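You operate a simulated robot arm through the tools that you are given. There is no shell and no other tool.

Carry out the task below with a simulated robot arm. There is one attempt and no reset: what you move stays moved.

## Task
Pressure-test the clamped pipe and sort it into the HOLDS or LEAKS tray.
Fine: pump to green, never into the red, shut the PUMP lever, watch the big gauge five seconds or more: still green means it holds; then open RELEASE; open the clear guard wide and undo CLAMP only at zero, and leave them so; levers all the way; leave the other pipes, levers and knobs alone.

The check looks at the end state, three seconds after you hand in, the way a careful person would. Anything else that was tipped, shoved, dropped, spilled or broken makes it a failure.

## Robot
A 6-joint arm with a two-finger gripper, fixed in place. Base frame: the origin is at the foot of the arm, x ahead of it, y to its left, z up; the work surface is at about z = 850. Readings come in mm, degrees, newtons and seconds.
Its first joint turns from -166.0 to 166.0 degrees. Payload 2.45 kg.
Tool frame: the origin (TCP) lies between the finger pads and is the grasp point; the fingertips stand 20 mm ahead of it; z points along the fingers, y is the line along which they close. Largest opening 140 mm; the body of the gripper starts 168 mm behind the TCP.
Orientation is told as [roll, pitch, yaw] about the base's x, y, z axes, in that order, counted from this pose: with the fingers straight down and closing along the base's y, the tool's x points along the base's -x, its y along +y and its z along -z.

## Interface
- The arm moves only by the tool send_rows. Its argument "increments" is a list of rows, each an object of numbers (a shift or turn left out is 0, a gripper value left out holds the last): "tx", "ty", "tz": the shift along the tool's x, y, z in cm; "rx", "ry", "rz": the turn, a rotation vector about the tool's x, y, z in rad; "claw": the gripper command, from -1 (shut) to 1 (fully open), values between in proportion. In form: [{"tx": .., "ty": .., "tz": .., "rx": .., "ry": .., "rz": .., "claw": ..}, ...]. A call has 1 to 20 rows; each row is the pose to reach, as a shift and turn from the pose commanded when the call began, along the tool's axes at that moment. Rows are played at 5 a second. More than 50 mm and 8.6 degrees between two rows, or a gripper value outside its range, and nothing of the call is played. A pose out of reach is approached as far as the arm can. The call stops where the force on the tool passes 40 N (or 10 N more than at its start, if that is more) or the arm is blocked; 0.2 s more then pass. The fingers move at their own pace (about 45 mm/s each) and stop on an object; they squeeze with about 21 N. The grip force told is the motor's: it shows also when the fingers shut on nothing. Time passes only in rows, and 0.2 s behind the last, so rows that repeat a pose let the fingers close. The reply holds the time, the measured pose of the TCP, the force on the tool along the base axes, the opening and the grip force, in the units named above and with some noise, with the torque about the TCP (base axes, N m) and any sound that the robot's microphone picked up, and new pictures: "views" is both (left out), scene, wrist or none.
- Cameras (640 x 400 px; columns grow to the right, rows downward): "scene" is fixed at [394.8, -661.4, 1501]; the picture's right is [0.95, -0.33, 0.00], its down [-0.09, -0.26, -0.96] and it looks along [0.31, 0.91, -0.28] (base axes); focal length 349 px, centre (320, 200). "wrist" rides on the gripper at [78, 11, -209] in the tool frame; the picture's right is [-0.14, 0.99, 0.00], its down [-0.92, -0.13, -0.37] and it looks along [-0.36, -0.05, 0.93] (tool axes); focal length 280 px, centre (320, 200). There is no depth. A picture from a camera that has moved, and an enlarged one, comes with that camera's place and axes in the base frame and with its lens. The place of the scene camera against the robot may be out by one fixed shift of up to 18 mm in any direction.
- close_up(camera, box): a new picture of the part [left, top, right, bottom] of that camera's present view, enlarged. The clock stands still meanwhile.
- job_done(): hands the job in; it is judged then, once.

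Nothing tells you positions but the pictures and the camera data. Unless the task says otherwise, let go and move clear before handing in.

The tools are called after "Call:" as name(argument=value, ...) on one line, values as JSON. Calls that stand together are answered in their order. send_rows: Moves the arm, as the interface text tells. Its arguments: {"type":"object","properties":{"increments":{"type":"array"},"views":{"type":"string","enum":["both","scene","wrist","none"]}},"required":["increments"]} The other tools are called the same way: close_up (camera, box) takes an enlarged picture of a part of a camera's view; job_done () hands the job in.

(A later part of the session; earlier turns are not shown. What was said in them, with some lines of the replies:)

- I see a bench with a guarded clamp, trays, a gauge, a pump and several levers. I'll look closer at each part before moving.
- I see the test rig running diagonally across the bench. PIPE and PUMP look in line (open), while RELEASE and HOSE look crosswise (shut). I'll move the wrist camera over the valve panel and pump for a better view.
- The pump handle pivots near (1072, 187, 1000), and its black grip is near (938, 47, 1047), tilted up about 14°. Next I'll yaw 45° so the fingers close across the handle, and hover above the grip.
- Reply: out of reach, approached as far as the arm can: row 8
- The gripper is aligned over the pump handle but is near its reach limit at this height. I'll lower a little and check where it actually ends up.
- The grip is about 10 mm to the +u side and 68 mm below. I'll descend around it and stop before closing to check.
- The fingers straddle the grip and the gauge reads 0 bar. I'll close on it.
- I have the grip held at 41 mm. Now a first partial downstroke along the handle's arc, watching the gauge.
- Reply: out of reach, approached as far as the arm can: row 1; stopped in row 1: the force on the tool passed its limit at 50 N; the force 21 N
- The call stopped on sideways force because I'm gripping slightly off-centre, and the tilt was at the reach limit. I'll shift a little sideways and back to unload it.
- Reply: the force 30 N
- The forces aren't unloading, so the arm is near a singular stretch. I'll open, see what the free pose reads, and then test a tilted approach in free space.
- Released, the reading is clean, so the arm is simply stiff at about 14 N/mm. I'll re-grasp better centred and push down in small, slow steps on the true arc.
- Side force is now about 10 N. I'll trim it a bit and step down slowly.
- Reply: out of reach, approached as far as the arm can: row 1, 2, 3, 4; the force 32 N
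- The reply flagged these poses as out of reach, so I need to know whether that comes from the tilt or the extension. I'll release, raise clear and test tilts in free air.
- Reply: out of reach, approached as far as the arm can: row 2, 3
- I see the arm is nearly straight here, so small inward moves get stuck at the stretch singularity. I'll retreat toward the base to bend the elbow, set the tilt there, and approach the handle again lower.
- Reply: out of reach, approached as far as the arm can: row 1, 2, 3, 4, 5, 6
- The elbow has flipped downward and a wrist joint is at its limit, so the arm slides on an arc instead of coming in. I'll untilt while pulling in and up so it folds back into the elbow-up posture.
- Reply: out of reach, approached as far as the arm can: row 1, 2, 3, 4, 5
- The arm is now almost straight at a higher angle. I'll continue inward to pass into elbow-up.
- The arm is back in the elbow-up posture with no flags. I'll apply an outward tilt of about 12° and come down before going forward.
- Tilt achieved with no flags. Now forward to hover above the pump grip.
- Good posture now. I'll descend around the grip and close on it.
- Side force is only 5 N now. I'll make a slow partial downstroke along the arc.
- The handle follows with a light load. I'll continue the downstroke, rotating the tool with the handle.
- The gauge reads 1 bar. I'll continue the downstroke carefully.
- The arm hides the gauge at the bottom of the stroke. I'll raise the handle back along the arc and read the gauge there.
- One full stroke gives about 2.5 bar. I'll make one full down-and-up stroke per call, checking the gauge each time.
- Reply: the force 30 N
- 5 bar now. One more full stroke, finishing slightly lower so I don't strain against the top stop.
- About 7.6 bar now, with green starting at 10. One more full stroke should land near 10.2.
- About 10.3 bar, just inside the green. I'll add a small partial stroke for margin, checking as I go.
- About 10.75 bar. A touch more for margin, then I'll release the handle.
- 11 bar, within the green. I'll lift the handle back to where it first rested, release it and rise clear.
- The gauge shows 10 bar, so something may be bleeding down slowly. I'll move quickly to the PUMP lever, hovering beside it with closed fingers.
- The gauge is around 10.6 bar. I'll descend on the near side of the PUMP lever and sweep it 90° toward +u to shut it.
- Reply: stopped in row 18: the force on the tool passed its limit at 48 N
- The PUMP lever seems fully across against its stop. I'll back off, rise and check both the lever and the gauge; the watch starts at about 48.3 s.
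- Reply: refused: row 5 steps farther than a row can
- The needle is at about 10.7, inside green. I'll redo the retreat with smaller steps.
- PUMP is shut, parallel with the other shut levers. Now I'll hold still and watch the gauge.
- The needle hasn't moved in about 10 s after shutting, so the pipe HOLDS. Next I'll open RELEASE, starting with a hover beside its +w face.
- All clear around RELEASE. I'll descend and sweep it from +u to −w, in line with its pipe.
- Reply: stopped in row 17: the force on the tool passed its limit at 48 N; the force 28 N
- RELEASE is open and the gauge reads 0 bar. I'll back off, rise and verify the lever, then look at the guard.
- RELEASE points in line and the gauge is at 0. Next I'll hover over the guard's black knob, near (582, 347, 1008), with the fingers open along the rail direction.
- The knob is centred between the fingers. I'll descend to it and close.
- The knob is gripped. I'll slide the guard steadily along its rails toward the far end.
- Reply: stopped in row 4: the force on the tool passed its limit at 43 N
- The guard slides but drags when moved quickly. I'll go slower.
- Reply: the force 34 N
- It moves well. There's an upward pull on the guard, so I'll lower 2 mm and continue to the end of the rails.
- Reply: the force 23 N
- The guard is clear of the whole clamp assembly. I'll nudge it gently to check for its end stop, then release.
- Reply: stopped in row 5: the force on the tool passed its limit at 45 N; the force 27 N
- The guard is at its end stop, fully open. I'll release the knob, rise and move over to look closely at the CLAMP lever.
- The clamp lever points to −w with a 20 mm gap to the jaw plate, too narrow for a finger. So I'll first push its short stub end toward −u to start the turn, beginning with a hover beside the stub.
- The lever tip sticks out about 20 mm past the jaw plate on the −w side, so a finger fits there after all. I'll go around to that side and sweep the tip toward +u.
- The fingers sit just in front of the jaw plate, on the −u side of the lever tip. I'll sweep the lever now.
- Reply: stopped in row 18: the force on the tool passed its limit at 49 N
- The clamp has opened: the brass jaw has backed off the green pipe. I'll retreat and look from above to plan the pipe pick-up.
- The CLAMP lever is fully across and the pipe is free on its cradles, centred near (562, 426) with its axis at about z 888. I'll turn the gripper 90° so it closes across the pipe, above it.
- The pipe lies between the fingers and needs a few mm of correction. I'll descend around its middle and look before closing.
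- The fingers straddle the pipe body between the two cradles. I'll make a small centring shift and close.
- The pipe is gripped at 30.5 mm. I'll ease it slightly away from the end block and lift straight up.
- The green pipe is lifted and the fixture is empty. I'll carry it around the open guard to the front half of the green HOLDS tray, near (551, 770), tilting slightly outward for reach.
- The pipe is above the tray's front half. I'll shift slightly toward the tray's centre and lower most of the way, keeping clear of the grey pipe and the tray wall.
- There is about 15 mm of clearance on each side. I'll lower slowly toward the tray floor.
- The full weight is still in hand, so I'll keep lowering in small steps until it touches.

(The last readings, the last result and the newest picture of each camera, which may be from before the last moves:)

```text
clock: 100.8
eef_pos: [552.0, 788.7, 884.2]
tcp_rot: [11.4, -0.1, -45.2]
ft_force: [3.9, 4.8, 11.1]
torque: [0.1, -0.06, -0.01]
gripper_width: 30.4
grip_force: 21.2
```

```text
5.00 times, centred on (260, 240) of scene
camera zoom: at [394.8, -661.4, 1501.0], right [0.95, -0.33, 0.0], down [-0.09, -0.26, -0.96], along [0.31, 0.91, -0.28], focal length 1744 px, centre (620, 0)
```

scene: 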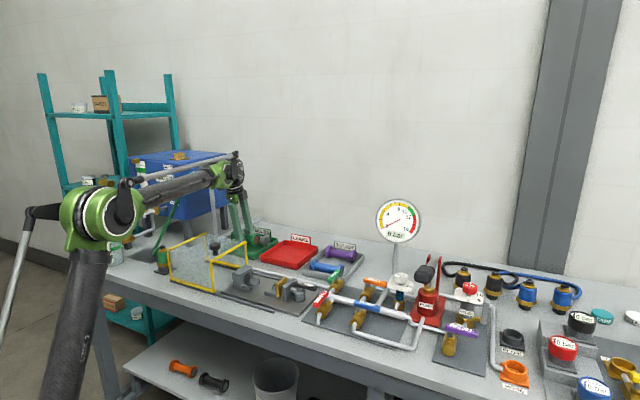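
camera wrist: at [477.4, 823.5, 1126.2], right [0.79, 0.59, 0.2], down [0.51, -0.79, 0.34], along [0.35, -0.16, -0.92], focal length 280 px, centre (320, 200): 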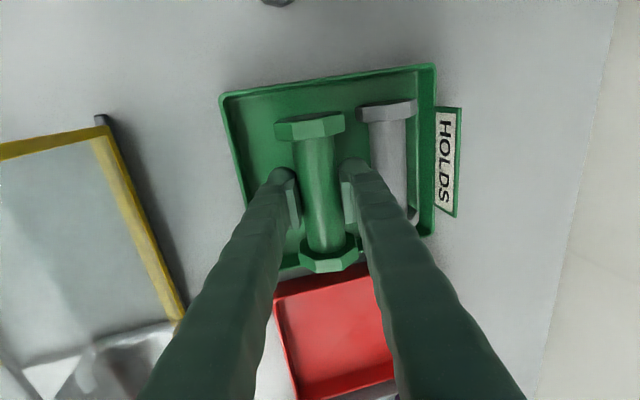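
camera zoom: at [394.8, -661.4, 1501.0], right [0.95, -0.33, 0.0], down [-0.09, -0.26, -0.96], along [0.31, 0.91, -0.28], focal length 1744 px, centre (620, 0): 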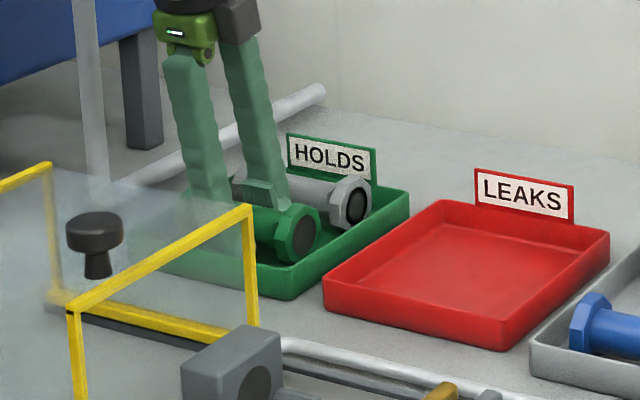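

The pipe is resting on the tray floor. I'll open just enough to let go and withdraw along the fingers.

Call:
send_rows(increments=[{"claw": -0.4}, {"claw": -0.37}, {"claw": -0.37}, {"claw": -0.37}, {"tz": -1, "ty": 0.1}, {"tz": -2.5, "ty": 0.25}, {"tz": -5, "ty": 0.5}, {"tz": -8.5, "ty": 0.5}, {"tz": -12.5, "ty": 0.5}])

Call:
close_up(camera="scene", box=[210, 200, 310, 280])

Call:
close_up(camera="wrist", box=[160, 20, 480, 260])

```text
clock: 102.8
eef_pos: [540.5, 774.1, 1007.5]
tcp_rot: [11.6, 0.0, -45.1]
ft_force: [0.1, 0.3, -0.4]
torque: [0.0, 0.04, -0.02]
gripper_width: 43.8
grip_force: 0.1
camera wrist: at [464.3, 809.1, 1215.4], right [0.79, 0.59, 0.2], down [0.51, -0.79, 0.34], along [0.35, -0.16, -0.92], focal length 280 px, centre (320, 200)
```

scene: 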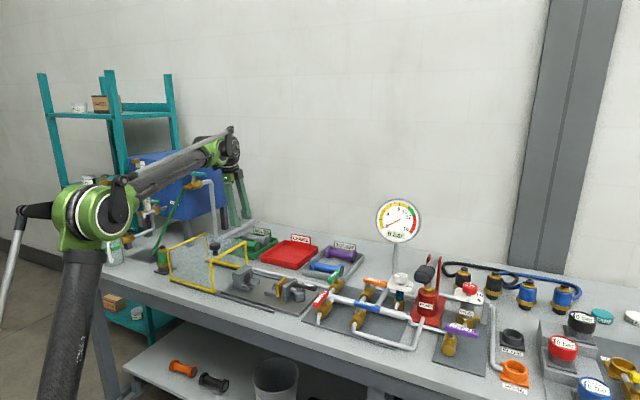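
wrist: 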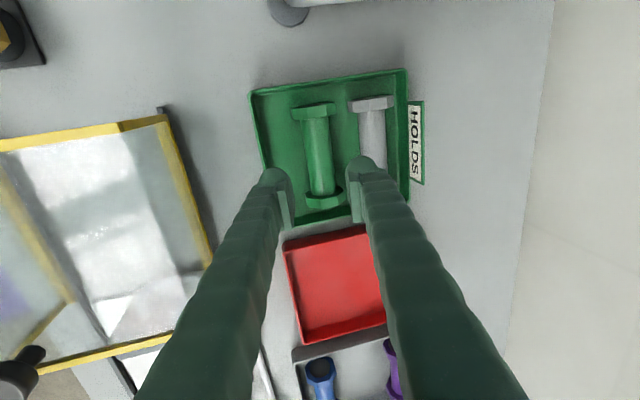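

```text
5.00 times, centred on (260, 240) of scene
camera zoom: at [394.8, -661.4, 1501.0], right [0.95, -0.33, 0.0], down [-0.09, -0.26, -0.96], along [0.31, 0.91, -0.28], focal length 1744 px, centre (620, 0)
```

zoom: 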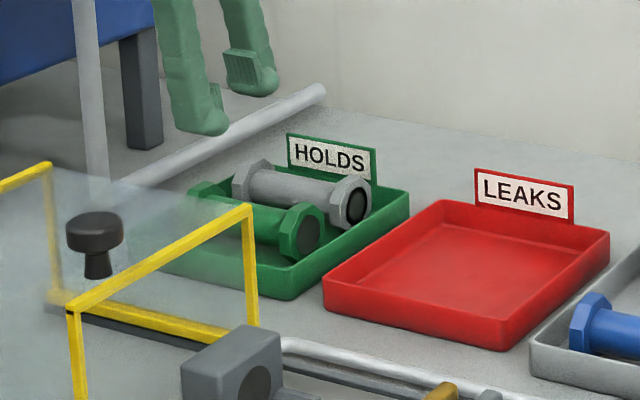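

```text
1.67 times, centred on (320, 140) of wrist
camera zoom: at [464.3, 809.1, 1215.4], right [0.79, 0.59, 0.2], down [0.51, -0.79, 0.34], along [0.35, -0.16, -0.92], focal length 467 px, centre (320, 300)
```

zoom: 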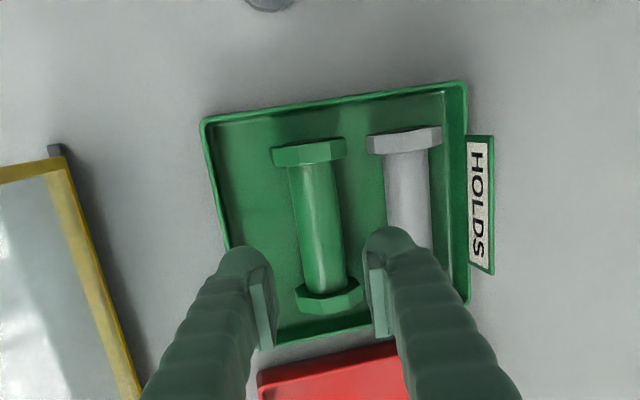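

The pipe lies in the HOLDS tray beside the grey one, undisturbed. I'll move the arm clear and do a final check of everything.

Call:
send_rows(increments=[{"ty": -2, "tz": -4}, {"ty": -4, "tz": -8}, {"ty": -6, "tz": -12}, {"ty": -9, "tz": -15}, {"ty": -13, "tz": -17}, {"ty": -17, "tz": -19}])

Call:
close_up(camera="scene", box=[300, 190, 460, 330])

Call:
close_up(camera="scene", box=[140, 200, 340, 330])

Call:
close_up(camera="scene", box=[380, 250, 540, 360])

```text
clock: 104.2
eef_pos: [392.6, 631.7, 1160.5]
tcp_rot: [11.5, -0.1, -45.1]
ft_force: [1.4, -0.3, -0.6]
torque: [-0.1, 0.05, 0.03]
gripper_width: 44.3
grip_force: 0.1
camera wrist: at [316.7, 665.8, 1367.9], right [0.78, 0.59, 0.2], down [0.51, -0.79, 0.34], along [0.35, -0.17, -0.92], focal length 280 px, centre (320, 200)
```

scene: 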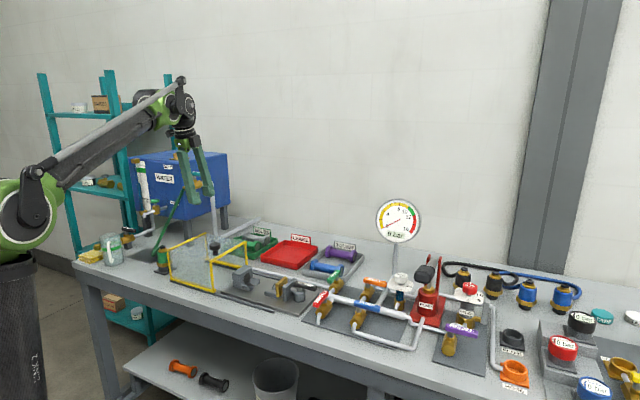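
wrist: 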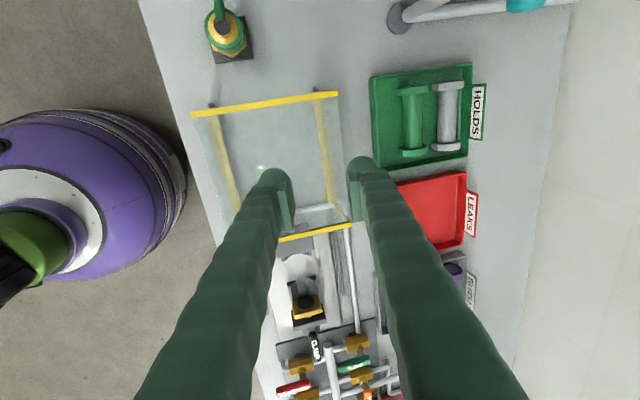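

```text
2.86 times, centred on (380, 260) of scene
camera zoom: at [394.8, -661.4, 1501.0], right [0.95, -0.33, 0.0], down [-0.09, -0.26, -0.96], along [0.31, 0.91, -0.28], focal length 996 px, centre (149, 29)
```

zoom: 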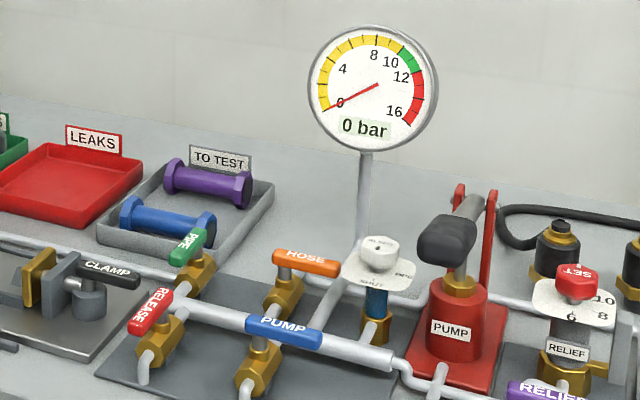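

```text
3.08 times, centred on (240, 265) of scene
camera zoom: at [394.8, -661.4, 1501.0], right [0.95, -0.33, 0.0], down [-0.09, -0.26, -0.96], along [0.31, 0.91, -0.28], focal length 1073 px, centre (566, 0)
```

zoom: 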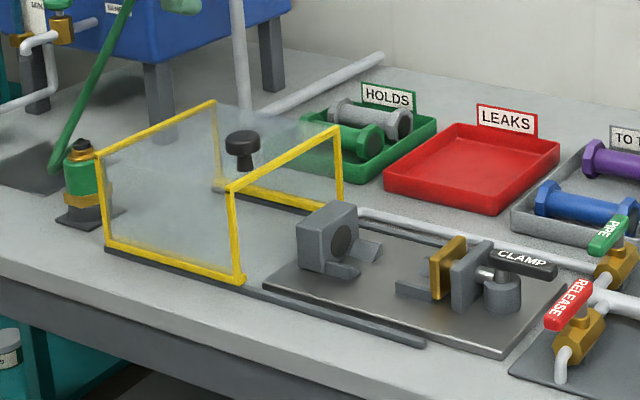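

```text
3.64 times, centred on (460, 305) of scene
camera zoom: at [394.8, -661.4, 1501.0], right [0.95, -0.33, 0.0], down [-0.09, -0.26, -0.96], along [0.31, 0.91, -0.28], focal length 1268 px, centre (-189, -182)
```

zoom: 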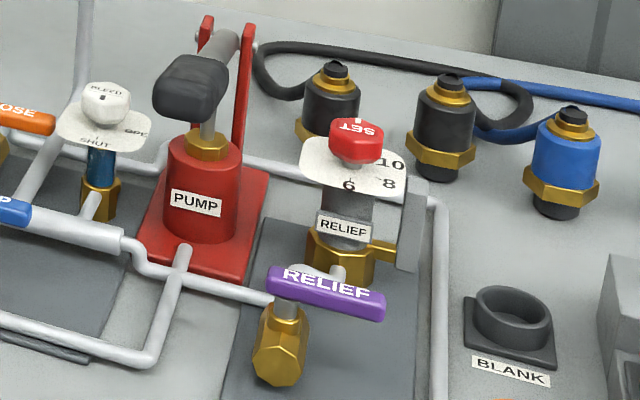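

Everything checks out, so I'm handing in:
- **Pipe:** the green pipe is in the HOLDS tray.
- **Gauge:** 0 bar.
- **Levers:** PUMP is shut and RELEASE is open.
- **Guard and clamp:** the guard is at its end stop and the clamp is undone.
- **Everything else:** the other pipes, levers and knobs are where they were, and the arm is clear.

Call:
job_done()

```text
The job is handed in.
```

I tested the clamped green pipe, found that it holds, and put it in the HOLDS tray; the job is handed in.

- **Test:** I pumped to 11 bar at most, inside the green and never in the red. The gauge stood at about 10.7 bar when I shut the PUMP lever, and the needle did not move in the 10 seconds I watched.
- **Release and opening:** I opened RELEASE and the gauge fell to 0 bar. Only then did I slide the guard to its end stop and undo CLAMP; both are left that way.
- **Other items:** The other pipes, levers and knobs show no change in the final pictures. The pump handle is back near where it started, and the arm is clear of the bench.

The first try at gripping the pump handle strained against it and stopped on the force limit. I let go, repositioned the arm and gripped it again, and nothing was knocked or moved.
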